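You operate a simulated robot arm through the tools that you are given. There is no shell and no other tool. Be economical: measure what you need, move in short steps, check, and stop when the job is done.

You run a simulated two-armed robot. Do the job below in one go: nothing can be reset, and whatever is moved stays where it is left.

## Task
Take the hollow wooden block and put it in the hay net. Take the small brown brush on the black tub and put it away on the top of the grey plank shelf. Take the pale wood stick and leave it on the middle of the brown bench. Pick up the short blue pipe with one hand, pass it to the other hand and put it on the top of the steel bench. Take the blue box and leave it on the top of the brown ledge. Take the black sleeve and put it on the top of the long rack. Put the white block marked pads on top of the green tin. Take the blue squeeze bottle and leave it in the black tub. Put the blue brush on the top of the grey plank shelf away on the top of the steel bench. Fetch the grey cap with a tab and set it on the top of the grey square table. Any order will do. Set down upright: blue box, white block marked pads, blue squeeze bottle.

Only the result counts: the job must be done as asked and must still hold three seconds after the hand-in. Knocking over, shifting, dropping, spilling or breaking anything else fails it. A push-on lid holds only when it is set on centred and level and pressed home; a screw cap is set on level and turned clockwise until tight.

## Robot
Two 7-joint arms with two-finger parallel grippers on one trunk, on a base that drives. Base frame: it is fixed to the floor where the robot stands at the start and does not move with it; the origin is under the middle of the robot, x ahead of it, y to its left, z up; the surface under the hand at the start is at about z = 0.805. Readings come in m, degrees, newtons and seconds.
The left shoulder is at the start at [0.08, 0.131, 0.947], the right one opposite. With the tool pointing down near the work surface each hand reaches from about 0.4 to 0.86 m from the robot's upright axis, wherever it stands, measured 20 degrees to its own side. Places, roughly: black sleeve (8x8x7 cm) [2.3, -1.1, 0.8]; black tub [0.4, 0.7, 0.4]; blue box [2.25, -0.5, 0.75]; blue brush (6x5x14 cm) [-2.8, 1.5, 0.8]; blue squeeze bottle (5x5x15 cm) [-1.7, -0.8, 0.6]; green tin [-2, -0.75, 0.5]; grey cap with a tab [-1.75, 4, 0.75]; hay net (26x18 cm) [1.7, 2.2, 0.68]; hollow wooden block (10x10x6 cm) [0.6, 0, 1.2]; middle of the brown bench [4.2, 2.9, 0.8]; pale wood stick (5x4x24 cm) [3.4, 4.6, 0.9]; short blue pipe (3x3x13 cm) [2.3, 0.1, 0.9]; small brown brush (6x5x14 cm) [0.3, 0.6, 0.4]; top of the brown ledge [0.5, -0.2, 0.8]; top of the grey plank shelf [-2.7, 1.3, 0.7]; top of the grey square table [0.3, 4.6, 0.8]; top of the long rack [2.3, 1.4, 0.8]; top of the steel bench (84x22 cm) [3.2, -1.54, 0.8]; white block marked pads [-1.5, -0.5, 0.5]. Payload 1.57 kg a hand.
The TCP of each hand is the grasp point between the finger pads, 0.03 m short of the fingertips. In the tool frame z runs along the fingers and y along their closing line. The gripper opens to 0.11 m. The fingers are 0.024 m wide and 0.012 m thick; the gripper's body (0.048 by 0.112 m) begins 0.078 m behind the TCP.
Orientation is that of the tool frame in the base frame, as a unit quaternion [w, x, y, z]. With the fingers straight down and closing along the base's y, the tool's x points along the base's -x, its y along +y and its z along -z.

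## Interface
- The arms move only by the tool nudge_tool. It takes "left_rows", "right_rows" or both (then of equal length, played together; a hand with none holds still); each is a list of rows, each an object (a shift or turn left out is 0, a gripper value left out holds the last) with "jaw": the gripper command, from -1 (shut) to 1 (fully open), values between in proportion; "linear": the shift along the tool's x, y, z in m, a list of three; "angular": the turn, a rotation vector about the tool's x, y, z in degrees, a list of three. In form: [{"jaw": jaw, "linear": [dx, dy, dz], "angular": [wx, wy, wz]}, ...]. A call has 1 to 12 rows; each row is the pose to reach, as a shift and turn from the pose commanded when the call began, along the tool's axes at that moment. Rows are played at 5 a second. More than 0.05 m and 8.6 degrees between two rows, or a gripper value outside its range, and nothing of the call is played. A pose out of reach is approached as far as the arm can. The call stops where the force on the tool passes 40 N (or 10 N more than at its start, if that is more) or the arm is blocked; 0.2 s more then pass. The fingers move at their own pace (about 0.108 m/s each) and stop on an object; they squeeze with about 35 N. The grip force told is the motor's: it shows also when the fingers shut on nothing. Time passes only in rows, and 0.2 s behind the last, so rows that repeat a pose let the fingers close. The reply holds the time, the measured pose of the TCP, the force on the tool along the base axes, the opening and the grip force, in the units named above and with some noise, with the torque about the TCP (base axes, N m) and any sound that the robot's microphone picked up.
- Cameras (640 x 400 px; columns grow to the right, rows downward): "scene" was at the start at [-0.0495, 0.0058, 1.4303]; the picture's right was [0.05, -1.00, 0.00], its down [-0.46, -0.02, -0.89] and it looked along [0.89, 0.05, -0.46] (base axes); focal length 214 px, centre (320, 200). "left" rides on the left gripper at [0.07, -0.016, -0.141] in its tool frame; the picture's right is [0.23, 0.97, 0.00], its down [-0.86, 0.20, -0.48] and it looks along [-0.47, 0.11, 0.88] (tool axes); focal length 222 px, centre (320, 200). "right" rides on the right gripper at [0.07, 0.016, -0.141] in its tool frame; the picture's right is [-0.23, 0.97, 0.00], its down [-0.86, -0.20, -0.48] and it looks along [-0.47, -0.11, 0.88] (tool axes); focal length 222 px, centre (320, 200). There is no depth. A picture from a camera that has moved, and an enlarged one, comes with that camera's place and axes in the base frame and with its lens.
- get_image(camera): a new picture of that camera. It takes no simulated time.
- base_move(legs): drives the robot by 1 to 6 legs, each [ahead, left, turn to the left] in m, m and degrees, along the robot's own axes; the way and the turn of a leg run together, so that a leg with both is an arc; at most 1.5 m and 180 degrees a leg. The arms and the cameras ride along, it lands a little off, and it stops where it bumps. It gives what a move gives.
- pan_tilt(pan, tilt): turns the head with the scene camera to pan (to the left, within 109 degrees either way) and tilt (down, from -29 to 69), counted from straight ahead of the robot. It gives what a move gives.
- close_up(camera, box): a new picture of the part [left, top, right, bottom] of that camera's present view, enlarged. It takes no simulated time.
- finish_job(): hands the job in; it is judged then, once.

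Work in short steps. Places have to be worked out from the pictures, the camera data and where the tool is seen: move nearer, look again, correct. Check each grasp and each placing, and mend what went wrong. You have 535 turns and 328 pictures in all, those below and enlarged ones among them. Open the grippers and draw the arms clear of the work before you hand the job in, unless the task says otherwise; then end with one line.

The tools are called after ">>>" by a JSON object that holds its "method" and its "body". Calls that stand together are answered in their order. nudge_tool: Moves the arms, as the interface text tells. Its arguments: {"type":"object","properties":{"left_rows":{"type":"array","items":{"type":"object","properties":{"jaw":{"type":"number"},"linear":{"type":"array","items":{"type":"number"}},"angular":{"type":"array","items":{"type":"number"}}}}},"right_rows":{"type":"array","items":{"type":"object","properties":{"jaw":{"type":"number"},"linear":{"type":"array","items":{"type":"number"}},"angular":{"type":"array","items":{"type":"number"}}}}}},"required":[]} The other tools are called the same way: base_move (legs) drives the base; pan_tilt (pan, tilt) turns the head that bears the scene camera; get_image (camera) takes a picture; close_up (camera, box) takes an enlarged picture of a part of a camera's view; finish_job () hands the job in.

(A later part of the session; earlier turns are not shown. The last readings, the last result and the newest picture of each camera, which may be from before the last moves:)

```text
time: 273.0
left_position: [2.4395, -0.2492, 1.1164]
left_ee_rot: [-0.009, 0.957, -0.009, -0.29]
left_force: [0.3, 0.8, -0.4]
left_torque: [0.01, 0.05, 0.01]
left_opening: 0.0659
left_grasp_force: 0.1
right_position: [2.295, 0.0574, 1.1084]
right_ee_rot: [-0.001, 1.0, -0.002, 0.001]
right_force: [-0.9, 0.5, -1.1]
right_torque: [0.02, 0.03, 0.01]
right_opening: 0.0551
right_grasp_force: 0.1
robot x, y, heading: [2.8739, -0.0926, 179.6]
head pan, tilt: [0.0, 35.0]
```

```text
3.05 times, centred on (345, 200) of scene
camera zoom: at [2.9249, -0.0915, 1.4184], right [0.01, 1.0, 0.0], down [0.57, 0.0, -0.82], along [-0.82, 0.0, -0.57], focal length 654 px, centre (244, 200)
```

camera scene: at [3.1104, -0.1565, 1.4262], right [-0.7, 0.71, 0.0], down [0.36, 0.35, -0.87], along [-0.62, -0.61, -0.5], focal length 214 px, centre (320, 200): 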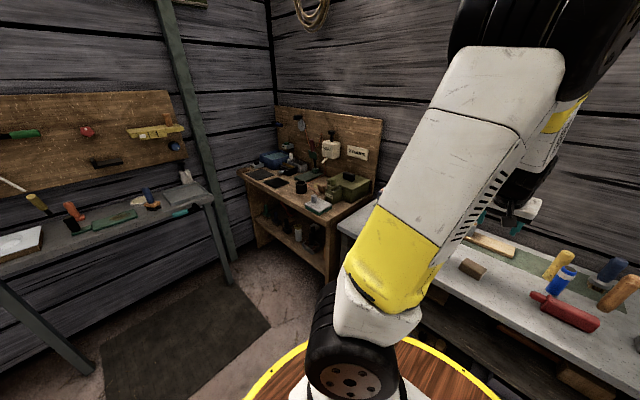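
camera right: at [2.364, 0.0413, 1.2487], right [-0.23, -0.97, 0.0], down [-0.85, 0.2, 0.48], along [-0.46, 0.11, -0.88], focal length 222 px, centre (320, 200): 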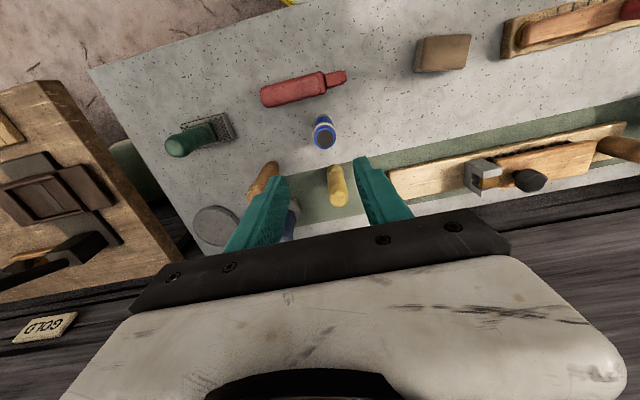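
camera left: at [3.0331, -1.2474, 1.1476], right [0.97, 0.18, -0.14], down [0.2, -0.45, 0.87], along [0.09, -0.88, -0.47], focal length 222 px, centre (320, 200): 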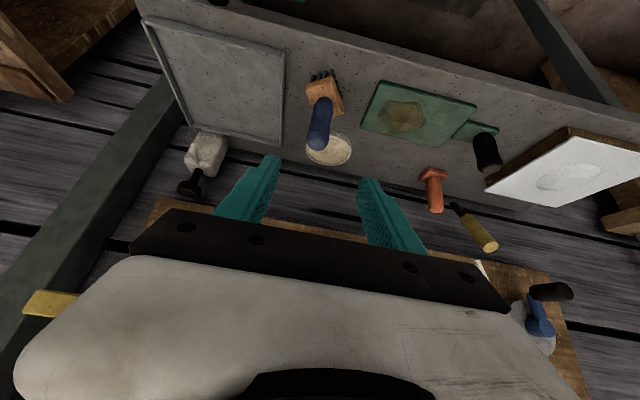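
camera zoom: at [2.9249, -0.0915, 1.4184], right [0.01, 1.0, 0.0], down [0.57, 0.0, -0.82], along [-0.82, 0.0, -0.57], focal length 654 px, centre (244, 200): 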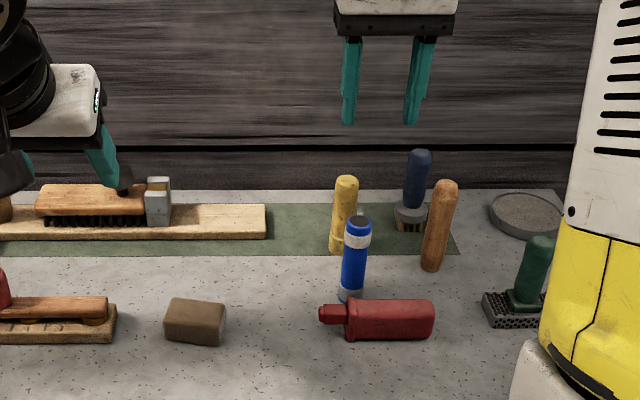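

Pipe at ≈(2.28, 0.051), top z≈0.93. Descend partway and verify.

>>> {"method": "nudge_tool", "body": {"right_rows": [{"linear": [-0.01, 0.006, 0.04]}, {"linear": [-0.013, 0.006, 0.08]}, {"linear": [-0.013, 0.006, 0.12]}, {"linear": [-0.013, 0.006, 0.12]}]}}

>>> {"method": "get_image", "body": {"camera": "right"}}

```text
time: 274.0
left_position: [2.4409, -0.2482, 1.1152]
left_ee_rot: [-0.01, 0.957, -0.01, -0.291]
left_force: [-0.6, -0.1, 0.9]
left_torque: [-0.01, -0.04, -0.01]
left_opening: 0.0661
left_grasp_force: 0.1
right_position: [2.281, 0.0503, 0.9857]
right_ee_rot: [-0.001, 1.0, -0.003, 0.001]
right_force: [-0.2, -0.1, -0.1]
right_torque: [-0.03, -0.01, 0.03]
right_opening: 0.0549
right_grasp_force: 0.0
robot x, y, heading: [2.8726, -0.0908, 179.7]
head pan, tilt: [0.0, 35.0]
```

```text
209 pictures are left
camera right: at [2.3496, 0.0348, 1.1266], right [-0.23, -0.97, 0.0], down [-0.85, 0.2, 0.48], along [-0.46, 0.11, -0.88], focal length 222 px, centre (320, 200)
```

right: 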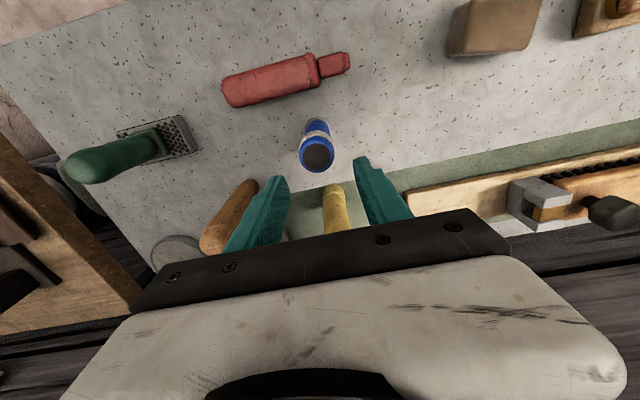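

Pipe x ≈2.288. Descend to z≈0.888 and close.

>>> {"method": "nudge_tool", "body": {"right_rows": [{"linear": [0.006, -0.001, 0.035]}, {"linear": [0.006, -0.001, 0.07]}, {"linear": [0.006, -0.001, 0.098]}, {"linear": [0.006, -0.001, 0.098]}, {"jaw": -1, "linear": [0.006, -0.001, 0.098]}, {"linear": [0.006, -0.001, 0.098]}, {"linear": [0.006, -0.001, 0.098]}]}}

>>> {"method": "get_image", "body": {"camera": "right"}}

```text
time: 275.6
left_position: [2.4416, -0.2483, 1.1161]
left_ee_rot: [-0.01, 0.957, -0.01, -0.291]
left_force: [0.1, -0.4, -0.7]
left_torque: [0.03, 0.02, -0.01]
left_opening: 0.0661
left_grasp_force: 0.0
right_position: [2.2868, 0.0531, 0.8888]
right_ee_rot: [-0.001, 1.0, -0.001, 0.0]
right_force: [-0.2, -0.1, 0.9]
right_torque: [-0.01, 0.03, 0.01]
right_opening: 0.0289
right_grasp_force: 34.8
robot x, y, heading: [2.8733, -0.0945, 179.9]
head pan, tilt: [0.0, 35.0]
```

```text
208 pictures are left
camera right: at [2.3548, 0.0371, 1.0307], right [-0.23, -0.97, 0.0], down [-0.86, 0.2, 0.48], along [-0.46, 0.11, -0.88], focal length 222 px, centre (320, 200)
```

right: 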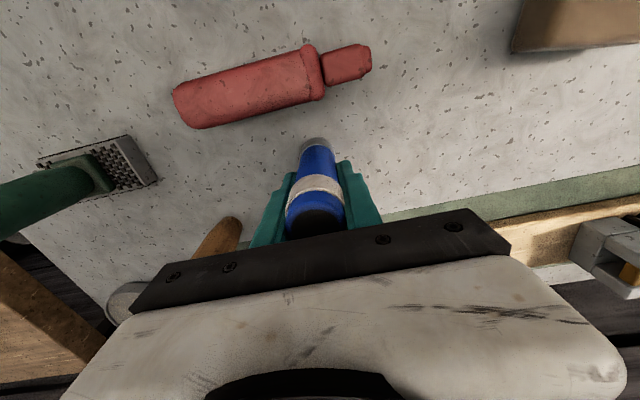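

Gripped (0.029 m). Lift 0.24 m, then back the base 0.25 m for space.

>>> {"method": "nudge_tool", "body": {"right_rows": [{"linear": [0, 0, -0.045]}, {"linear": [0, 0, -0.09]}, {"linear": [0, 0, -0.135]}, {"linear": [0, 0, -0.18]}, {"linear": [0, 0, -0.225]}, {"linear": [0, 0, -0.25]}]}}

>>> {"method": "base_move", "body": {"legs": [[-0.3, 0, 0]]}}

>>> {"method": "close_up", "body": {"camera": "scene", "box": [200, 60, 500, 260]}}

```text
time: 277.0
left_position: [2.441, -0.2491, 1.1164]
left_ee_rot: [-0.01, 0.957, -0.01, -0.29]
left_force: [-0.3, -0.2, 0.1]
left_torque: [-0.01, -0.01, -0.02]
left_opening: 0.0657
left_grasp_force: 0.0
right_position: [2.2896, 0.0531, 1.1416]
right_ee_rot: [-0.001, 1.0, -0.002, 0.001]
right_force: [-0.7, -0.4, -1.1]
right_torque: [-0.01, 0.02, -0.01]
right_opening: 0.0287
right_grasp_force: 34.9
robot x, y, heading: [2.8788, -0.0935, 179.7]
head pan, tilt: [0.0, 35.0]
```

```text
time: 279.1
left_position: [2.7338, -0.2516, 1.1171]
left_ee_rot: [-0.009, 0.957, -0.008, -0.291]
left_force: [-0.8, 0.3, 0.1]
left_torque: [0.04, -0.01, 0.01]
left_opening: 0.066
left_grasp_force: 0.1
right_position: [2.5813, 0.0492, 1.1416]
right_ee_rot: [-0.001, 1.0, 0.0, 0.002]
right_force: [0.1, 0.2, -1.4]
right_torque: [0.01, 0.04, 0.02]
right_opening: 0.0286
right_grasp_force: 35.3
robot x, y, heading: [3.1686, -0.0901, 179.9]
head pan, tilt: [0.0, 35.0]
```

```text
2.00 times, centred on (350, 160) of scene
camera zoom: at [3.2181, -0.0924, 1.4184], right [0.0, 1.0, 0.0], down [0.57, 0.0, -0.82], along [-0.82, 0.0, -0.57], focal length 429 px, centre (260, 280)
```

zoom: 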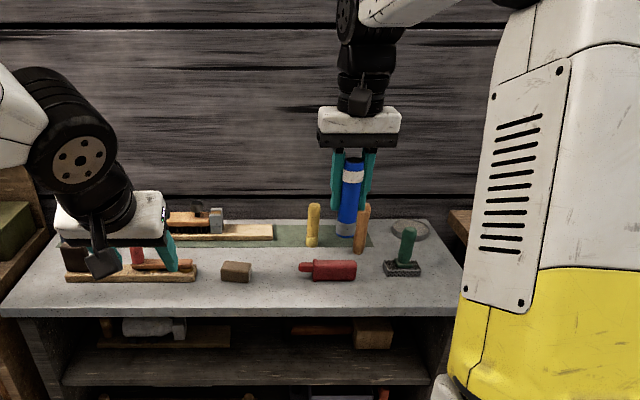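

Handover plan: right hand turns to point left (pipe horizontal, protruding), left hand turns to point right, meeting end-on. First: right rotates 90°, left un-tilts.

>>> {"method": "nudge_tool", "body": {"right_rows": [{"linear": [0.01, 0, 0.0], "angular": [-8.2, 0, 0]}, {"linear": [0.02, 0, 0.0], "angular": [-16.4, 0, 0]}, {"linear": [0.03, 0, 0.0], "angular": [-24.6, 0, 0]}, {"linear": [0.04, 0, 0.0], "angular": [-32.8, 0, 0]}, {"linear": [0.05, 0, 0.0], "angular": [-41, 0, 0]}, {"linear": [0.06, 0, 0.0], "angular": [-49.2, 0, 0]}, {"linear": [0.07, 0, 0.0], "angular": [-57.4, 0, 0]}, {"linear": [0.08, 0, 0.0], "angular": [-65.6, 0, 0]}, {"linear": [0.09, 0, 0.0], "angular": [-73.8, 0, 0]}, {"linear": [0.1, 0, 0.0], "angular": [-82, 0, 0]}, {"linear": [0.11, 0, 0.0], "angular": [-90, 0, 0]}], "left_rows": [{"linear": [0, 0.008, 0], "angular": [0, 3.1, 0]}, {"linear": [0, 0.016, 0], "angular": [0, 6.2, 0]}, {"linear": [0, 0.024, 0], "angular": [0, 9.3, 0]}, {"linear": [0, 0.032, 0], "angular": [0, 12.4, 0]}, {"linear": [0, 0.04, 0], "angular": [0, 15.5, 0]}, {"linear": [0, 0.048, 0], "angular": [0, 18.6, 0]}, {"linear": [0, 0.056, 0], "angular": [0, 21.7, 0]}, {"linear": [0, 0.064, 0], "angular": [0, 24.8, 0]}, {"linear": [0, 0.072, 0], "angular": [0, 27.9, 0]}, {"linear": [0, 0.08, 0], "angular": [0, 31, 0]}, {"linear": [0, 0.08, 0], "angular": [0, 33.8, 0]}]}}

>>> {"method": "get_image", "body": {"camera": "scene"}}

```text
time: 281.4
left_position: [2.7346, -0.3319, 1.1152]
left_ee_rot: [-0.006, 1.0, -0.011, 0.001]
left_force: [0.6, -0.2, 1.0]
left_torque: [0.01, 0.01, 0.0]
left_opening: 0.0658
left_grasp_force: 0.1
right_position: [2.6911, 0.0497, 1.142]
right_ee_rot: [0.707, 0.707, 0.0, 0.0]
right_force: [0.1, -1.3, -0.7]
right_torque: [0.05, 0.01, -0.04]
right_opening: 0.0288
right_grasp_force: 34.8
robot x, y, heading: [3.1674, -0.0912, 179.7]
head pan, tilt: [0.0, 35.0]
```

```text
206 pictures are left
camera scene: at [3.2185, -0.0925, 1.4184], right [0.0, 1.0, 0.0], down [0.57, 0.0, -0.82], along [-0.82, 0.0, -0.57], focal length 214 px, centre (320, 200)
```

scene: 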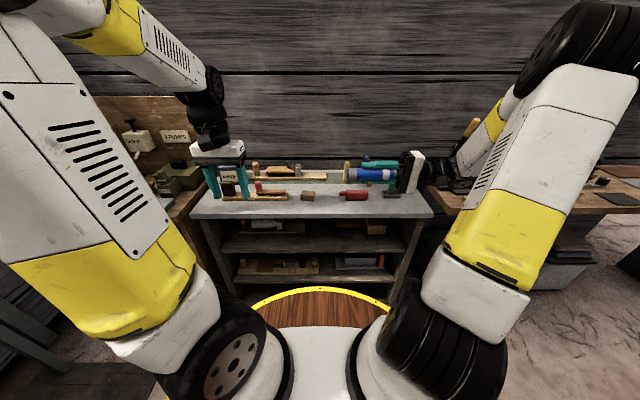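

Right is in place. Now rotate the left hand 90° about its x to point right, in line with the pipe.

>>> {"method": "nudge_tool", "body": {"left_rows": [{"jaw": 0.1, "linear": [-0.004, -0.007, -0.0025], "angular": [8.2, 0, 0]}, {"linear": [-0.008, -0.014, -0.005], "angular": [16.4, 0, 0]}, {"linear": [-0.012, -0.021, -0.0075], "angular": [24.6, 0, 0]}, {"linear": [-0.016, -0.028, -0.01], "angular": [32.8, 0, 0]}, {"linear": [-0.02, -0.035, -0.0125], "angular": [41, 0, 0]}, {"linear": [-0.024, -0.042, -0.015], "angular": [49.2, 0, 0]}, {"linear": [-0.028, -0.049, -0.0175], "angular": [57.4, 0, 0]}, {"linear": [-0.032, -0.056, -0.02], "angular": [65.6, 0, 0]}, {"linear": [-0.036, -0.063, -0.0225], "angular": [73.8, 0, 0]}, {"linear": [-0.04, -0.07, -0.025], "angular": [82, 0, 0]}, {"linear": [-0.044, -0.08, -0.027], "angular": [90, 0, 0]}, {"linear": [-0.044, -0.08, -0.027], "angular": [90, 0, 0]}]}}

>>> {"method": "get_image", "body": {"camera": "scene"}}

>>> {"method": "get_image", "body": {"camera": "left"}}

```text
time: 284.1
left_position: [2.6912, -0.2502, 1.1439]
left_ee_rot: [0.712, -0.702, 0.007, -0.007]
left_force: [0.7, 0.4, 0.1]
left_torque: [0.01, -0.02, 0.0]
left_opening: 0.0606
left_grasp_force: 0.1
right_position: [2.6922, 0.05, 1.141]
right_ee_rot: [0.706, 0.708, -0.001, 0.0]
right_force: [0.3, 0.2, -1.4]
right_torque: [0.02, 0.0, -0.03]
right_opening: 0.0289
right_grasp_force: 35.1
robot x, y, heading: [3.1701, -0.0936, 180.0]
head pan, tilt: [0.0, 35.0]
```

```text
205 pictures are left
camera scene: at [3.2182, -0.0923, 1.4184], right [0.0, 1.0, 0.0], down [0.57, 0.0, -0.82], along [-0.82, 0.0, -0.57], focal length 214 px, centre (320, 200)
```

scene: 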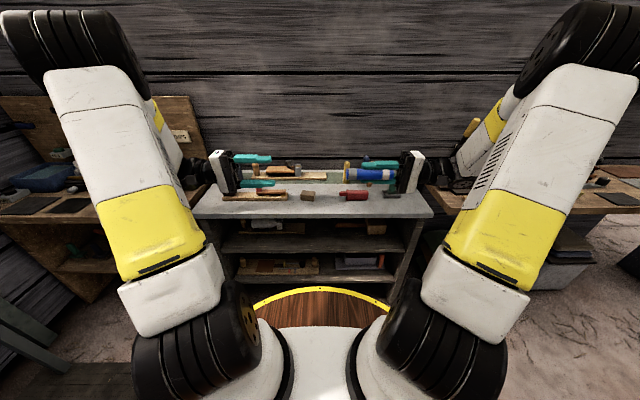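

```text
204 pictures are left
camera left: at [2.7579, -0.3934, 1.1579], right [0.23, 0.01, -0.97], down [-0.86, -0.46, -0.21], along [-0.45, 0.89, -0.1], focal length 222 px, centre (320, 200)
```

left: 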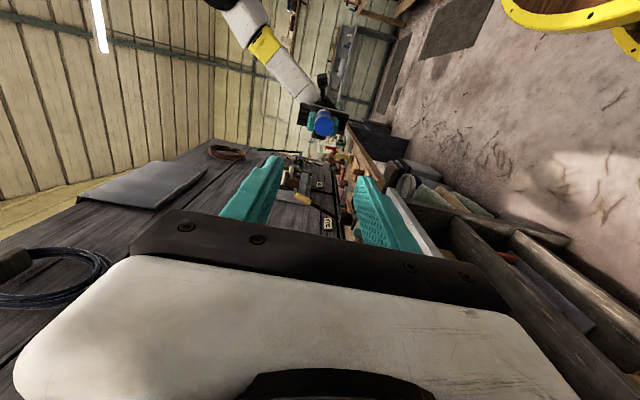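

Hands face each other. Zoom from both views to check the pipe's alignment with the left fingers.

>>> {"method": "close_up", "body": {"camera": "scene", "box": [200, 130, 440, 220]}}

>>> {"method": "close_up", "body": {"camera": "left", "box": [260, 70, 400, 200]}}

```text
2.67 times, centred on (320, 175) of scene
camera zoom: at [3.2182, -0.0923, 1.4184], right [0.0, 1.0, 0.0], down [0.57, 0.0, -0.82], along [-0.82, 0.0, -0.57], focal length 572 px, centre (320, 267)
```

zoom: 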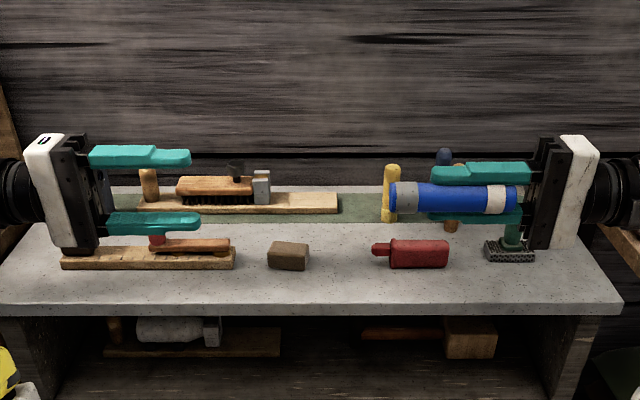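

```text
3.08 times, centred on (330, 135) of left
camera zoom: at [2.7579, -0.3934, 1.1579], right [0.23, 0.01, -0.97], down [-0.86, -0.46, -0.21], along [-0.45, 0.89, -0.1], focal length 684 px, centre (289, 400)
```

zoom: 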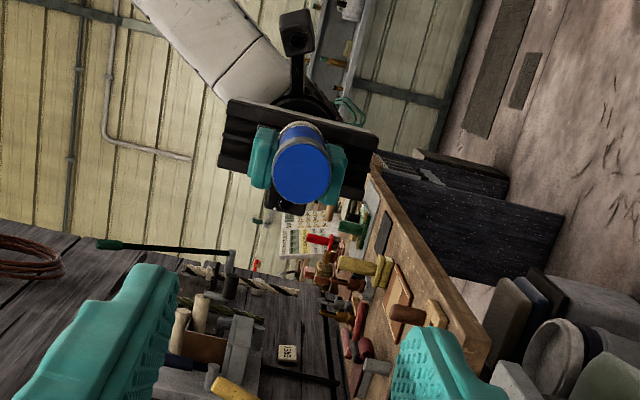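

Pipe end is at about (2.700, −0.022, 1.140). Advance the left hand to just short of it with small corrections.

>>> {"method": "nudge_tool", "body": {"left_rows": [{"linear": [0.003, 0.007, 0.04]}, {"linear": [0.0035, 0.007, 0.08]}, {"linear": [0.0035, 0.007, 0.12]}, {"linear": [0.0035, 0.007, 0.16]}, {"linear": [0.0035, 0.007, 0.18]}, {"linear": [0.0035, 0.007, 0.18]}]}}

>>> {"method": "close_up", "body": {"camera": "scene", "box": [200, 130, 440, 220]}}

>>> {"method": "get_image", "body": {"camera": "left"}}

```text
time: 285.4
left_position: [2.6964, -0.0709, 1.139]
left_ee_rot: [0.711, -0.703, 0.008, -0.008]
left_force: [-0.6, -0.7, 0.2]
left_torque: [-0.02, 0.01, -0.03]
left_opening: 0.0604
left_grasp_force: 0.0
right_position: [2.6908, 0.0494, 1.1411]
right_ee_rot: [0.706, 0.708, -0.001, 0.001]
right_force: [0.5, 0.1, -1.4]
right_torque: [0.02, 0.01, -0.01]
right_opening: 0.0286
right_grasp_force: 35.0
robot x, y, heading: [3.1678, -0.0936, 179.8]
head pan, tilt: [0.0, 35.0]
```

```text
2.67 times, centred on (320, 175) of scene
camera zoom: at [3.2182, -0.0923, 1.4184], right [0.0, 1.0, 0.0], down [0.57, 0.0, -0.82], along [-0.82, 0.0, -0.57], focal length 572 px, centre (320, 267)
```

zoom: 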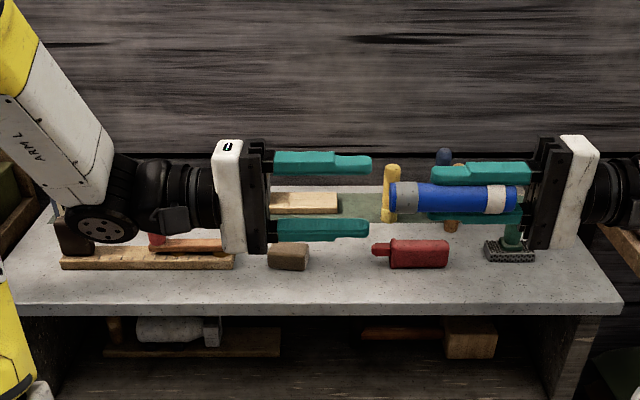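

```text
200 pictures are left
camera left: at [2.7638, -0.2129, 1.1538], right [0.23, 0.01, -0.97], down [-0.86, -0.46, -0.21], along [-0.45, 0.89, -0.1], focal length 222 px, centre (320, 200)
```

left: 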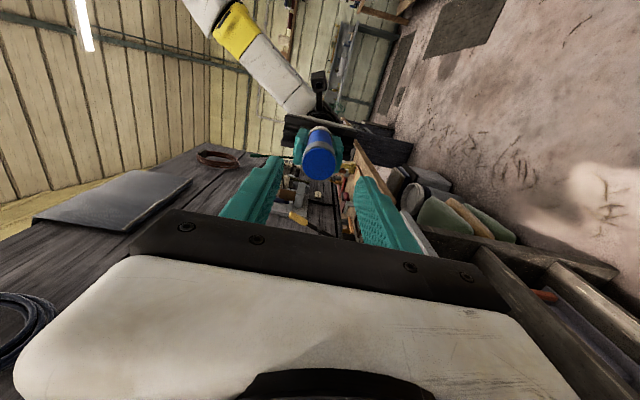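

Aligned. Advance 0.05 m, close the left hand on the pipe's exposed end.

>>> {"method": "nudge_tool", "body": {"left_rows": [{"linear": [0.0015, 0, 0.025]}, {"linear": [0.003, 0, 0.049]}, {"linear": [0.003, 0, 0.049]}, {"jaw": -1, "linear": [0.003, 0, 0.049]}, {"linear": [0.003, 0, 0.049]}, {"linear": [0.003, 0, 0.049]}]}}

>>> {"method": "close_up", "body": {"camera": "scene", "box": [200, 130, 440, 220]}}

```text
time: 286.9
left_position: [2.7014, -0.02, 1.1404]
left_ee_rot: [0.712, -0.702, 0.007, -0.008]
left_force: [-0.6, 1.5, 12.3]
left_torque: [-0.28, -0.03, 0.19]
left_opening: 0.0286
left_grasp_force: 34.5
right_position: [2.6919, 0.0497, 1.1399]
right_ee_rot: [0.706, 0.708, -0.001, 0.001]
right_force: [0.6, -2.1, -13.9]
right_torque: [1.13, 0.11, -0.14]
right_opening: 0.0287
right_grasp_force: 35.0
robot x, y, heading: [3.1671, -0.0962, 180.0]
head pan, tilt: [0.0, 35.0]
```

```text
2.67 times, centred on (320, 175) of scene
camera zoom: at [3.2182, -0.0923, 1.4184], right [0.0, 1.0, 0.0], down [0.57, 0.0, -0.82], along [-0.82, 0.0, -0.57], focal length 572 px, centre (320, 267)
```

zoom: 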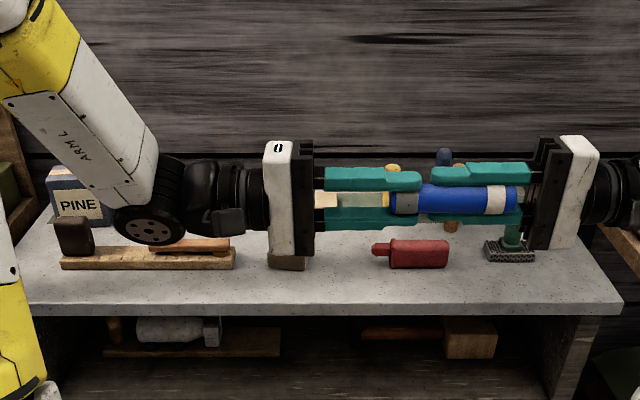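

Both hands hold the pipe. Now open the right and withdraw it away along its axis.

>>> {"method": "nudge_tool", "body": {"right_rows": [{"jaw": 0.0}, {"jaw": 0.2}, {"linear": [0, 0, 0]}, {"linear": [0, 0, -0.03]}, {"linear": [0, 0, -0.07]}, {"linear": [0, 0, -0.11]}, {"linear": [0, 0, -0.15]}]}}

>>> {"method": "close_up", "body": {"camera": "scene", "box": [200, 130, 440, 220]}}

```text
time: 288.4
left_position: [2.7012, -0.0212, 1.1397]
left_ee_rot: [0.711, -0.703, 0.007, -0.008]
left_force: [-0.1, -1.4, -0.1]
left_torque: [-0.06, -0.04, 0.04]
left_opening: 0.0286
left_grasp_force: 35.0
right_position: [2.6889, 0.2032, 1.1399]
right_ee_rot: [0.707, 0.707, -0.001, 0.001]
right_force: [0.5, -0.1, -0.1]
right_torque: [0.02, -0.02, -0.01]
right_opening: 0.0658
right_grasp_force: 0.0
robot x, y, heading: [3.1679, -0.0921, 179.7]
head pan, tilt: [0.0, 35.0]
```

```text
2.67 times, centred on (320, 175) of scene
camera zoom: at [3.2182, -0.0927, 1.4184], right [0.0, 1.0, 0.0], down [0.57, 0.0, -0.82], along [-0.82, 0.0, -0.57], focal length 572 px, centre (320, 267)
```

zoom: 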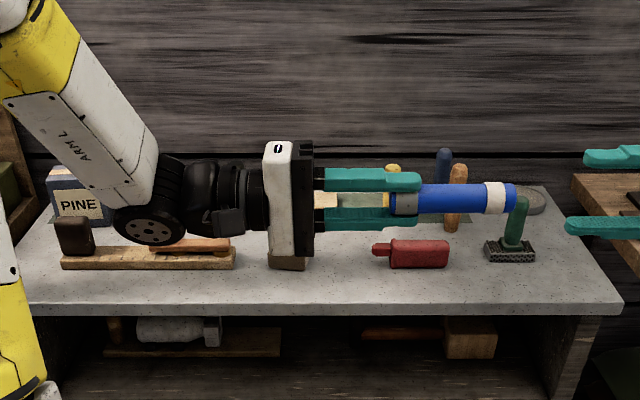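

Pass succeeded. Rotate both hands back to pointing down.

>>> {"method": "nudge_tool", "body": {"left_rows": [{"linear": [0, 0, -0.014], "angular": [-8.2, 0, 0]}, {"linear": [0, 0, -0.028], "angular": [-16.4, 0, 0]}, {"linear": [0, 0, -0.042], "angular": [-24.6, 0, 0]}, {"linear": [0, 0, -0.056], "angular": [-32.8, 0, 0]}, {"linear": [0, 0, -0.07], "angular": [-41, 0, 0]}, {"linear": [0, 0, -0.084], "angular": [-49.2, 0, 0]}, {"linear": [0, 0, -0.098], "angular": [-57.4, 0, 0]}, {"linear": [0, 0, -0.112], "angular": [-65.6, 0, 0]}, {"linear": [0, 0, -0.126], "angular": [-73.8, 0, 0]}, {"linear": [0, 0, -0.14], "angular": [-82, 0, 0]}, {"linear": [0, 0, -0.15], "angular": [-90, 0, 0]}], "right_rows": [{"angular": [8.2, 0, 0]}, {"angular": [16.4, 0, 0]}, {"angular": [24.6, 0, 0]}, {"angular": [32.8, 0, 0]}, {"angular": [41, 0, 0]}, {"angular": [49.2, 0, 0]}, {"angular": [57.4, 0, 0]}, {"angular": [65.6, 0, 0]}, {"angular": [73.8, 0, 0]}, {"angular": [82, 0, 0]}, {"angular": [90, 0, 0]}]}}

>>> {"method": "get_image", "body": {"camera": "scene"}}

>>> {"method": "get_image", "body": {"camera": "left"}}

```text
time: 290.9
left_position: [2.6977, -0.1717, 1.1374]
left_ee_rot: [-0.005, 1.0, -0.01, 0.001]
left_force: [-0.6, 0.2, 0.0]
left_torque: [0.02, -0.01, 0.02]
left_opening: 0.0286
left_grasp_force: 35.1
right_position: [2.6908, 0.1993, 1.1408]
right_ee_rot: [-0.001, 1.0, 0.0, 0.001]
right_force: [-0.2, 0.0, -0.3]
right_torque: [0.02, -0.02, 0.01]
right_opening: 0.066
right_grasp_force: 0.0
robot x, y, heading: [3.1701, -0.0966, 179.9]
head pan, tilt: [0.0, 35.0]
```

```text
197 pictures are left
camera scene: at [3.2182, -0.0922, 1.4184], right [0.0, 1.0, 0.0], down [0.57, 0.0, -0.82], along [-0.82, 0.0, -0.57], focal length 214 px, centre (320, 200)
```

scene: 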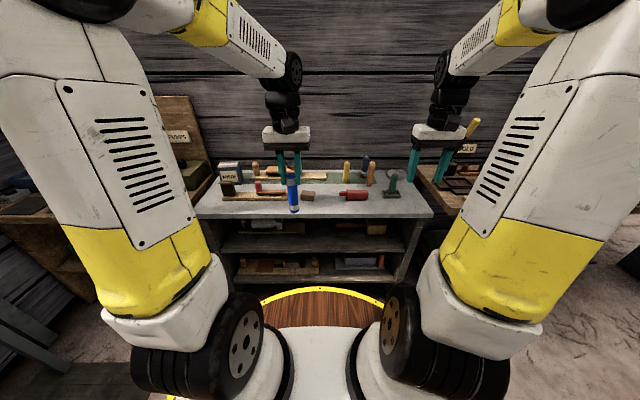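

```text
196 pictures are left
camera left: at [2.768, -0.1587, 1.2793], right [0.21, -0.98, -0.01], down [-0.86, -0.19, 0.48], along [-0.47, -0.09, -0.88], focal length 222 px, centre (320, 200)
```

left: 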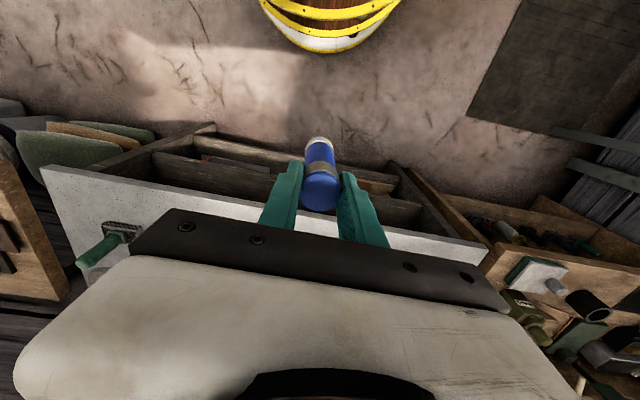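

Pipe is vertical in the left hand. Turn to face south and approach the steel bench again.

>>> {"method": "base_move", "body": {"legs": [[0, 0, 90], [0.78, -0.13, 0]]}}

>>> {"method": "get_image", "body": {"camera": "scene"}}

```text
time: 298.9
left_position: [3.1185, -1.3377, 1.1381]
left_ee_rot: [-0.004, 0.714, 0.7, -0.004]
left_force: [-0.2, 0.2, -0.5]
left_torque: [0.0, 0.01, -0.02]
left_opening: 0.0283
left_grasp_force: 35.4
right_position: [2.7485, -1.345, 1.1418]
right_ee_rot: [-0.001, 0.707, 0.707, 0.0]
right_force: [0.4, -0.6, -0.6]
right_torque: [0.04, 0.0, -0.02]
right_opening: 0.0659
right_grasp_force: 0.0
robot x, y, heading: [3.0421, -0.872, -90.2]
head pan, tilt: [0.0, 35.0]
```

```text
195 pictures are left
camera scene: at [3.0394, -0.8151, 1.4184], right [-1.0, 0.0, 0.0], down [0.0, 0.57, -0.82], along [0.0, -0.82, -0.57], focal length 214 px, centre (320, 200)
```

scene: 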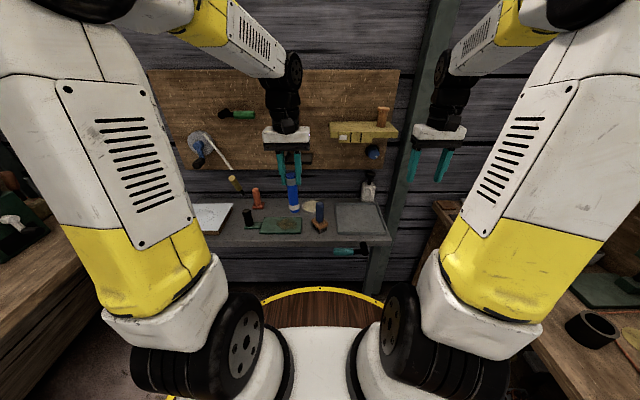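

Zoom on the bench to fix the pipe's spot behind the green tray.

>>> {"method": "close_up", "body": {"camera": "scene", "box": [180, 130, 400, 260]}}

```text
2.91 times, centred on (290, 195) of scene
camera zoom: at [3.0394, -0.8151, 1.4184], right [-1.0, 0.0, 0.0], down [0.0, 0.57, -0.82], along [0.0, -0.82, -0.57], focal length 624 px, centre (407, 214)
```

zoom: 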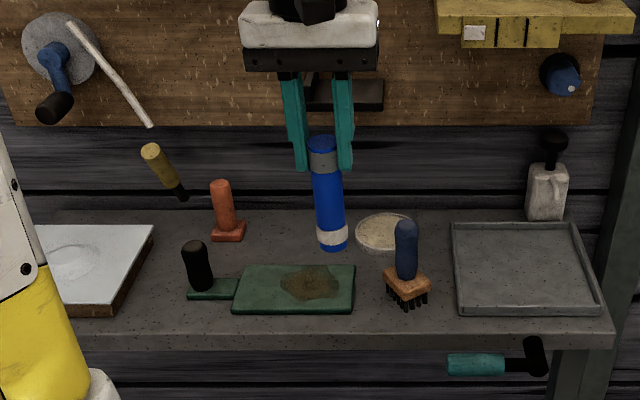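

Spot B ≈(3.212, −1.64). Move the pipe over it.

>>> {"method": "nudge_tool", "body": {"left_rows": [{"linear": [-0.0375, 0.0125, 0.005]}, {"linear": [-0.075, 0.025, 0.01]}, {"linear": [-0.1125, 0.037, 0.015]}, {"linear": [-0.15, 0.05, 0.02]}, {"linear": [-0.1875, 0.062, 0.035]}, {"linear": [-0.225, 0.075, 0.06]}, {"linear": [-0.2625, 0.087, 0.085]}, {"linear": [-0.3, 0.0996, 0.11]}, {"linear": [-0.3, 0.0996, 0.11]}]}}

>>> {"method": "get_image", "body": {"camera": "left"}}

>>> {"method": "close_up", "body": {"camera": "scene", "box": [180, 130, 400, 260]}}

```text
time: 300.6
left_position: [3.1979, -1.5988, 1.049]
left_ee_rot: [-0.014, 0.716, 0.698, 0.003]
left_force: [-0.6, 8.8, 0.7]
left_torque: [-0.29, 0.01, -0.16]
left_opening: 0.0281
left_grasp_force: 34.8
right_position: [2.7482, -1.3443, 1.141]
right_ee_rot: [-0.001, 0.707, 0.707, 0.001]
right_force: [-0.1, 0.4, -0.1]
right_torque: [-0.04, -0.02, -0.02]
right_opening: 0.0659
right_grasp_force: 0.2
robot x, y, heading: [3.0399, -0.8674, -90.3]
head pan, tilt: [0.0, 35.0]
stopped in row 8 (left hand): the force on the tool passed its limit at 97 N (the readings are from after the stop); the commanded pose is now the measured one
```

```text
193 pictures are left
camera left: at [3.187, -1.5327, 1.1932], right [0.98, 0.2, -0.01], down [0.18, -0.87, 0.45], along [0.08, -0.45, -0.89], focal length 222 px, centre (320, 200)
```

left: 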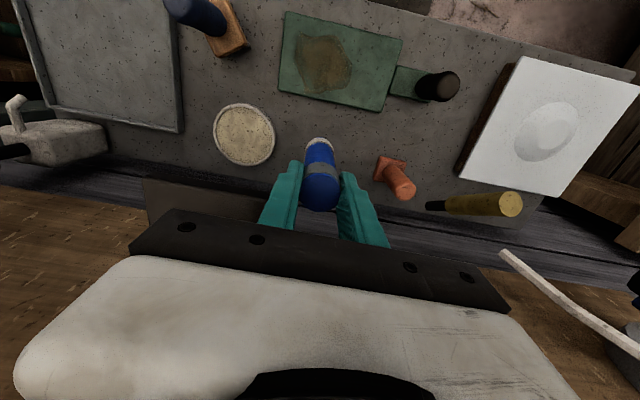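

```text
2.91 times, centred on (290, 195) of scene
camera zoom: at [3.0394, -0.8144, 1.4184], right [-1.0, 0.0, 0.0], down [0.0, 0.57, -0.82], along [0.0, -0.82, -0.57], focal length 624 px, centre (407, 214)
```

zoom: 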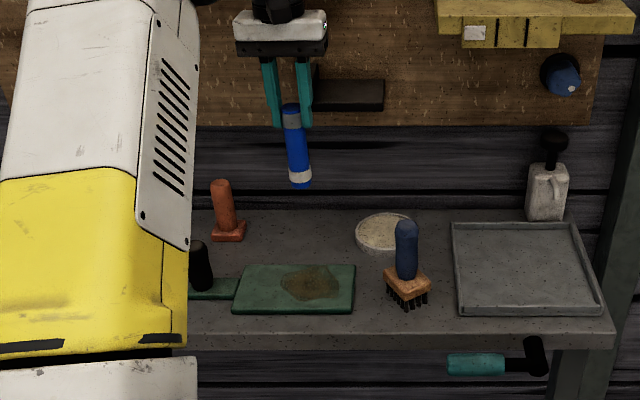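

The fingers touched the black holder on the pegboard (unchanged in place). Back off, straighten, and use a spot further east at (3.247, −1.615).

>>> {"method": "nudge_tool", "body": {"left_rows": [{"linear": [0.03, 0, -0.01], "angular": [-0.9, -1.4, 0]}, {"linear": [0.05, 0.02, -0.01], "angular": [-0.9, -1.4, 0]}, {"linear": [0.05, 0.05, -0.01], "angular": [-0.9, -1.4, 0]}, {"linear": [0.02, 0.05, -0.01], "angular": [-0.9, -1.4, 0]}, {"linear": [-0.014, 0.05, -0.01], "angular": [-0.9, -1.4, 0]}, {"linear": [-0.014, 0.05, -0.01], "angular": [-0.9, -1.4, 0]}]}}

>>> {"method": "get_image", "body": {"camera": "left"}}

>>> {"method": "close_up", "body": {"camera": "scene", "box": [180, 130, 400, 260]}}

```text
time: 302.0
left_position: [3.2473, -1.6133, 1.0589]
left_ee_rot: [0.002, 0.716, 0.698, -0.001]
left_force: [-0.8, 1.2, -0.4]
left_torque: [-0.03, 0.02, -0.01]
left_opening: 0.0284
left_grasp_force: 34.9
right_position: [2.7488, -1.3451, 1.1423]
right_ee_rot: [-0.001, 0.706, 0.708, 0.0]
right_force: [0.0, 0.3, -0.5]
right_torque: [0.0, 0.0, 0.0]
right_opening: 0.0658
right_grasp_force: 0.0
robot x, y, heading: [3.0379, -0.8655, -90.2]
head pan, tilt: [0.0, 35.0]
```

```text
191 pictures are left
camera left: at [3.2343, -1.5435, 1.2011], right [0.98, 0.2, 0.0], down [0.18, -0.86, 0.48], along [0.1, -0.47, -0.88], focal length 222 px, centre (320, 200)
```

left: 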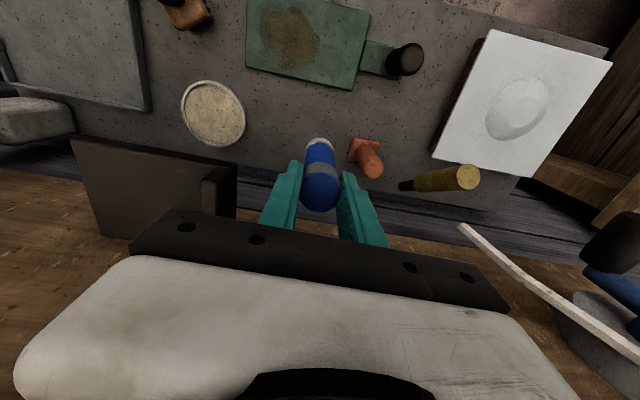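

```text
2.91 times, centred on (290, 195) of scene
camera zoom: at [3.0395, -0.8152, 1.4184], right [-1.0, 0.0, 0.0], down [0.0, 0.57, -0.82], along [0.0, -0.82, -0.57], focal length 624 px, centre (407, 214)
```

zoom: 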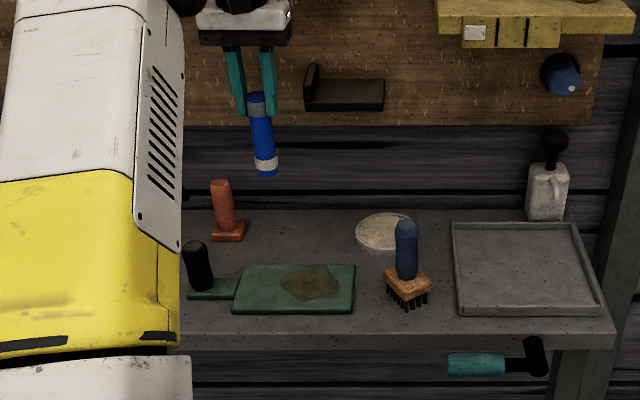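

Landing spot is clear. Lower; final part in small steps.

>>> {"method": "nudge_tool", "body": {"left_rows": [{"linear": [0, -0.002, 0.04]}, {"linear": [0, -0.004, 0.08]}, {"linear": [0, -0.004, 0.105]}, {"linear": [0, -0.004, 0.112]}, {"linear": [0, -0.004, 0.116]}, {"linear": [0, -0.004, 0.12]}, {"linear": [0, -0.004, 0.124]}, {"linear": [0, -0.004, 0.128]}, {"linear": [0, -0.004, 0.132]}]}}

>>> {"method": "close_up", "body": {"camera": "scene", "box": [180, 130, 400, 260]}}

```text
time: 304.0
left_position: [3.245, -1.6165, 0.9265]
left_ee_rot: [0.001, 0.715, 0.699, -0.002]
left_force: [0.1, -0.1, -0.1]
left_torque: [0.04, 0.05, -0.02]
left_opening: 0.0282
left_grasp_force: 34.6
right_position: [2.7486, -1.3451, 1.1417]
right_ee_rot: [-0.001, 0.707, 0.708, 0.0]
right_force: [0.0, 0.6, -1.0]
right_torque: [-0.04, -0.03, 0.01]
right_opening: 0.0659
right_grasp_force: 0.0
robot x, y, heading: [3.0416, -0.8667, -90.1]
head pan, tilt: [0.0, 35.0]
```

```text
2.91 times, centred on (290, 195) of scene
camera zoom: at [3.0395, -0.8152, 1.4184], right [-1.0, 0.0, 0.0], down [0.0, 0.57, -0.82], along [0.0, -0.82, -0.57], focal length 624 px, centre (407, 214)
```

zoom: 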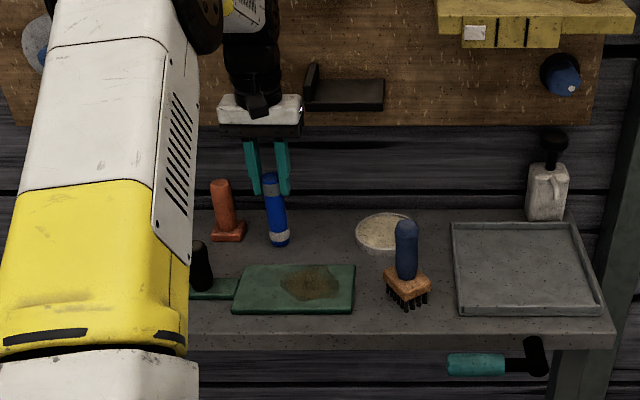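

No contact yet; continue down in 3 mm steps.

>>> {"method": "nudge_tool", "body": {"left_rows": [{"linear": [0, 0, 0.003]}, {"linear": [0, 0, 0.006]}, {"linear": [0, 0, 0.009]}, {"linear": [0, 0, 0.012]}, {"linear": [0, 0, 0.015]}, {"linear": [0, 0, 0.018]}, {"linear": [0, 0, 0.021]}]}}

```text
time: 304.9
left_position: [3.2458, -1.618, 0.9215]
left_ee_rot: [0.005, 0.717, 0.697, -0.005]
left_force: [0.2, 1.6, 7.9]
left_torque: [0.38, 0.0, -0.04]
left_opening: 0.0285
left_grasp_force: 35.0
right_position: [2.7483, -1.3433, 1.1414]
right_ee_rot: [-0.001, 0.706, 0.708, 0.001]
right_force: [-0.2, 0.7, -0.6]
right_torque: [0.02, 0.0, -0.01]
right_opening: 0.0662
right_grasp_force: 0.1
robot x, y, heading: [3.0376, -0.8714, -90.1]
head pan, tilt: [0.0, 35.0]
stopped in row 4 (left hand): the force on the tool passed its limit at 44 N (the readings are from after the stop); the commanded pose is now the measured one
```

Contact. Release gently and rise straight up.

>>> {"method": "nudge_tool", "body": {"left_rows": [{"jaw": -0.35}, {"jaw": -0.18}, {"linear": [0, 0, 0]}, {"linear": [0, 0, -0.02]}, {"linear": [0, 0, -0.05]}, {"linear": [0, 0, -0.09]}, {"linear": [0, 0, -0.13]}, {"linear": [0.04, 0, -0.15]}, {"linear": [0.085, 0, -0.16]}, {"linear": [0.13, 0, -0.16]}]}}

>>> {"method": "close_up", "body": {"camera": "scene", "box": [180, 130, 400, 260]}}

```text
time: 307.1
left_position: [3.2475, -1.4878, 1.0818]
left_ee_rot: [0.005, 0.716, 0.698, -0.005]
left_force: [0.3, -1.1, -0.7]
left_torque: [0.0, -0.04, 0.0]
left_opening: 0.0452
left_grasp_force: 0.1
right_position: [2.7481, -1.3449, 1.14]
right_ee_rot: [0.0, 0.707, 0.707, 0.0]
right_force: [-0.1, -0.8, -1.1]
right_torque: [0.03, 0.02, 0.02]
right_opening: 0.0662
right_grasp_force: 0.1
robot x, y, heading: [3.0407, -0.8712, -89.9]
head pan, tilt: [0.0, 35.0]
```

```text
2.91 times, centred on (290, 195) of scene
camera zoom: at [3.0394, -0.8156, 1.4184], right [-1.0, 0.0, 0.0], down [0.0, 0.57, -0.82], along [0.0, -0.82, -0.57], focal length 624 px, centre (407, 214)
```

zoom: 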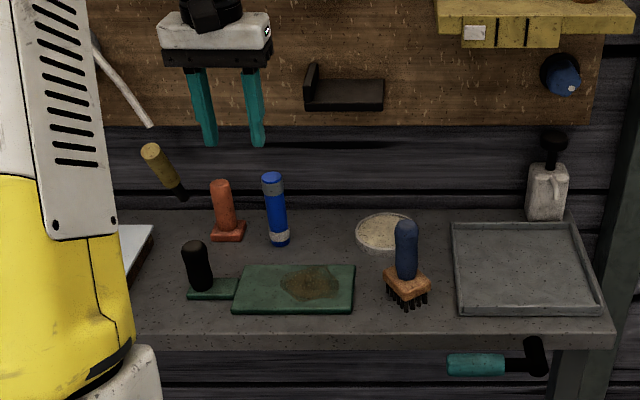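

Pipe stands upright on the steel bench. Retract the left hand, back up, and turn west to take the black sleeve (left hand) and blue box (right hand).

>>> {"method": "nudge_tool", "body": {"left_rows": [{"linear": [0.045, 0, -0.01]}, {"linear": [0.09, 0, -0.02]}, {"linear": [0.135, 0, -0.03]}, {"linear": [0.17, 0.02, -0.04]}]}}

```text
time: 308.1
left_position: [3.2699, -1.3173, 1.1193]
left_ee_rot: [0.006, 0.717, 0.697, -0.004]
left_force: [0.1, -0.3, -0.4]
left_torque: [0.05, -0.03, 0.0]
left_opening: 0.0449
left_grasp_force: 0.2
right_position: [2.7486, -1.3457, 1.1415]
right_ee_rot: [0.0, 0.707, 0.707, 0.001]
right_force: [-0.2, -0.3, -0.5]
right_torque: [0.05, -0.02, 0.01]
right_opening: 0.0659
right_grasp_force: 0.1
robot x, y, heading: [3.0404, -0.8698, -90.1]
head pan, tilt: [0.0, 35.0]
```

>>> {"method": "base_move", "body": {"legs": [[-0.1, 0, 0], [0, 0, -90]]}}

>>> {"method": "get_image", "body": {"camera": "scene"}}

>>> {"method": "get_image", "body": {"camera": "left"}}

>>> {"method": "get_image", "body": {"camera": "right"}}

```text
time: 313.1
left_position: [2.5881, -0.9925, 1.1198]
left_ee_rot: [0.0, 1.0, -0.02, -0.006]
left_force: [0.4, 0.3, 0.7]
left_torque: [0.04, 0.0, -0.02]
left_opening: 0.0451
left_grasp_force: 0.0
right_position: [2.5678, -0.4691, 1.1412]
right_ee_rot: [0.0, 1.0, -0.006, 0.001]
right_force: [0.4, -0.7, 0.3]
right_torque: [-0.01, 0.0, 0.02]
right_opening: 0.0661
right_grasp_force: 0.1
robot x, y, heading: [3.0406, -0.7647, 178.9]
head pan, tilt: [0.0, 35.0]
```

```text
187 pictures are left
camera scene: at [3.0913, -0.7675, 1.4184], right [0.02, 1.0, 0.0], down [0.57, -0.01, -0.82], along [-0.82, 0.01, -0.57], focal length 214 px, centre (320, 200)
```

scene: 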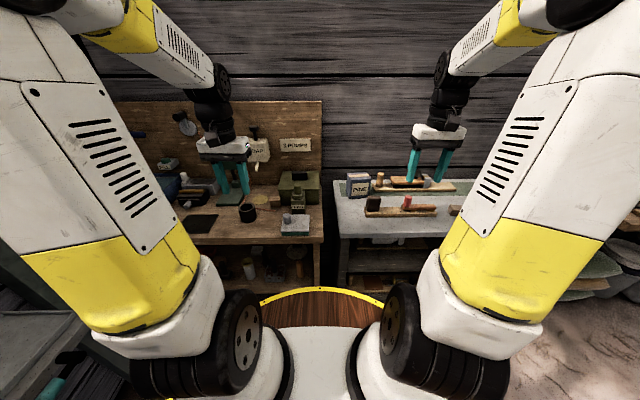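

```text
186 pictures are left
camera left: at [2.661, -0.9785, 1.2606], right [0.19, -0.98, 0.0], down [-0.86, -0.17, 0.49], along [-0.48, -0.09, -0.87], focal length 222 px, centre (320, 200)
```

left: 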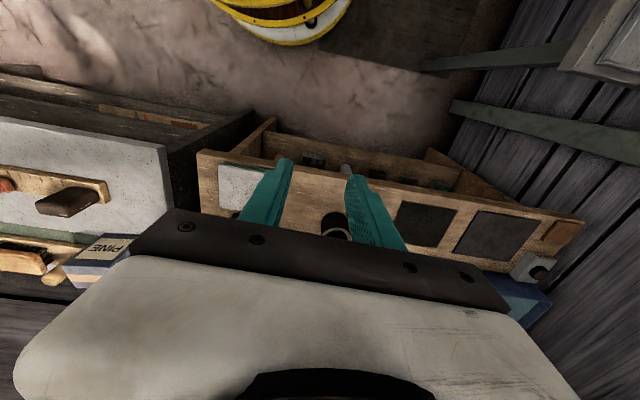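

```text
185 pictures are left
camera right: at [2.6361, -0.4856, 1.2823], right [-0.24, -0.97, 0.0], down [-0.85, 0.21, 0.48], along [-0.46, 0.12, -0.88], focal length 222 px, centre (320, 200)
```

right: 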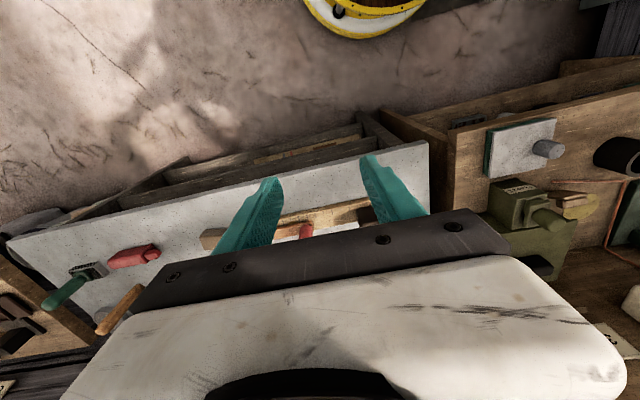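

Candidates: the "PINE" box at the back, or something lower. Zoom to identify the blue box and the sleeve.

>>> {"method": "close_up", "body": {"camera": "scene", "box": [320, 160, 470, 280]}}

>>> {"method": "close_up", "body": {"camera": "scene", "box": [150, 140, 330, 290]}}

```text
3.33 times, centred on (395, 220) of scene
camera zoom: at [3.0913, -0.7675, 1.4184], right [0.02, 1.0, 0.0], down [0.57, -0.01, -0.82], along [-0.82, 0.01, -0.57], focal length 715 px, centre (70, 133)
```

zoom: 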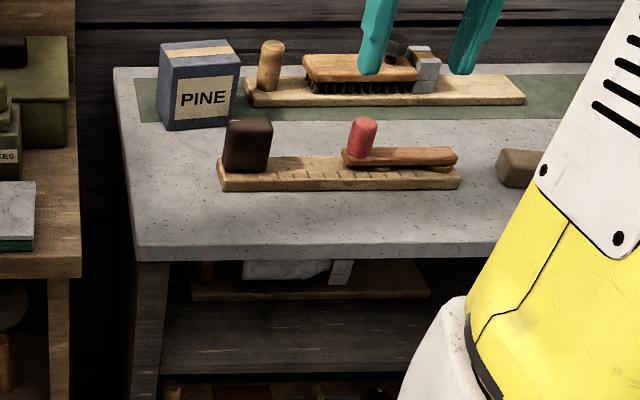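

```text
2.67 times, centred on (240, 215) of scene
camera zoom: at [3.0913, -0.7675, 1.4184], right [0.02, 1.0, 0.0], down [0.57, -0.01, -0.82], along [-0.82, 0.01, -0.57], focal length 572 px, centre (533, 160)
```

zoom: 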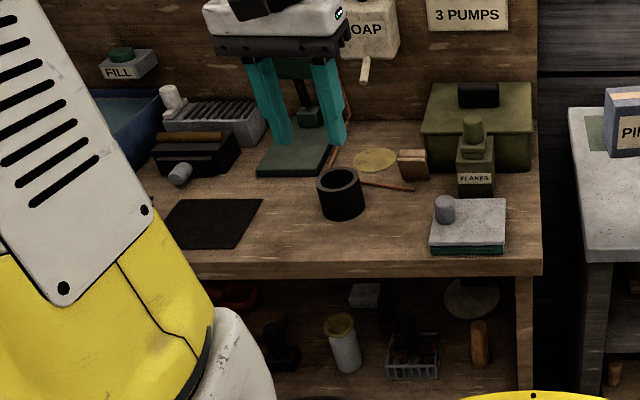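

Blue box = "PINE" box (≈2.16, −0.555; ~11 cm wide, ~6 cm deep). Sleeve ≈(2.345, −1.077), 8 cm across. First the left hand goes above the sleeve.

>>> {"method": "nudge_tool", "body": {"left_rows": [{"jaw": 1, "linear": [-0.034, 0.0135, 0.01]}, {"linear": [-0.068, 0.027, 0.02]}, {"linear": [-0.102, 0.04, 0.035]}, {"linear": [-0.136, 0.054, 0.05]}, {"linear": [-0.17, 0.067, 0.065]}, {"linear": [-0.205, 0.081, 0.08]}, {"linear": [-0.2396, 0.0947, 0.1]}, {"linear": [-0.2396, 0.0947, 0.1]}]}}

>>> {"method": "get_image", "body": {"camera": "left"}}

```text
time: 314.9
left_position: [2.3445, -1.0798, 1.0235]
left_ee_rot: [0.0, 1.0, -0.02, -0.007]
left_force: [0.6, -0.8, 0.5]
left_torque: [-0.04, -0.01, -0.02]
left_opening: 0.11
left_grasp_force: 0.1
right_position: [2.5671, -0.4691, 1.1414]
right_ee_rot: [0.0, 1.0, -0.006, 0.0]
right_force: [-0.6, -0.4, -0.8]
right_torque: [-0.01, -0.02, -0.02]
right_opening: 0.0661
right_grasp_force: 0.1
robot x, y, heading: [3.0417, -0.7685, 179.4]
head pan, tilt: [0.0, 35.0]
```

```text
182 pictures are left
camera left: at [2.4166, -1.0653, 1.1648], right [0.19, -0.98, 0.0], down [-0.86, -0.17, 0.49], along [-0.48, -0.09, -0.87], focal length 222 px, centre (320, 200)
```

left: 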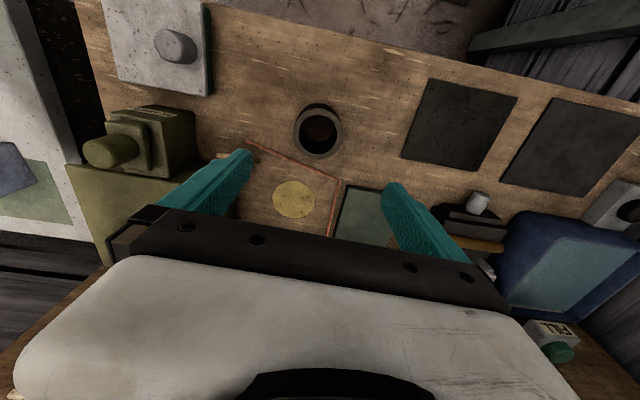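

Sleeve centred at (2.35, −1.077). Descend to z≈0.853 and close.

>>> {"method": "nudge_tool", "body": {"left_rows": [{"jaw": 0.8, "linear": [0.005, -0.003, 0.04]}, {"linear": [0.005, -0.003, 0.08]}, {"linear": [0.005, -0.003, 0.12]}, {"linear": [0.005, -0.003, 0.155]}, {"linear": [0.005, -0.003, 0.17]}, {"linear": [0.005, -0.003, 0.17]}, {"jaw": -1, "linear": [0.005, -0.003, 0.17]}, {"linear": [0.005, -0.003, 0.17]}, {"linear": [0.005, -0.003, 0.17]}]}}

>>> {"method": "get_image", "body": {"camera": "left"}}

```text
time: 316.9
left_position: [2.3459, -1.0768, 0.8527]
left_ee_rot: [0.0, 1.0, -0.02, -0.007]
left_force: [0.1, 0.0, -0.4]
left_torque: [-0.01, 0.01, 0.02]
left_opening: 0.0779
left_grasp_force: 34.8
right_position: [2.5677, -0.4694, 1.1413]
right_ee_rot: [0.0, 1.0, -0.006, 0.001]
right_force: [0.1, -0.1, 0.2]
right_torque: [0.0, 0.02, 0.03]
right_opening: 0.0661
right_grasp_force: 0.1
robot x, y, heading: [3.0428, -0.7676, 179.2]
head pan, tilt: [0.0, 35.0]
```

```text
181 pictures are left
camera left: at [2.4186, -1.0623, 0.9935], right [0.19, -0.98, 0.0], down [-0.86, -0.17, 0.49], along [-0.48, -0.09, -0.87], focal length 222 px, centre (320, 200)
```

left: 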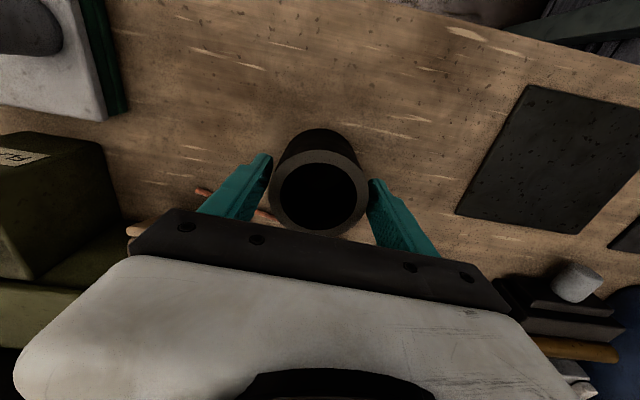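

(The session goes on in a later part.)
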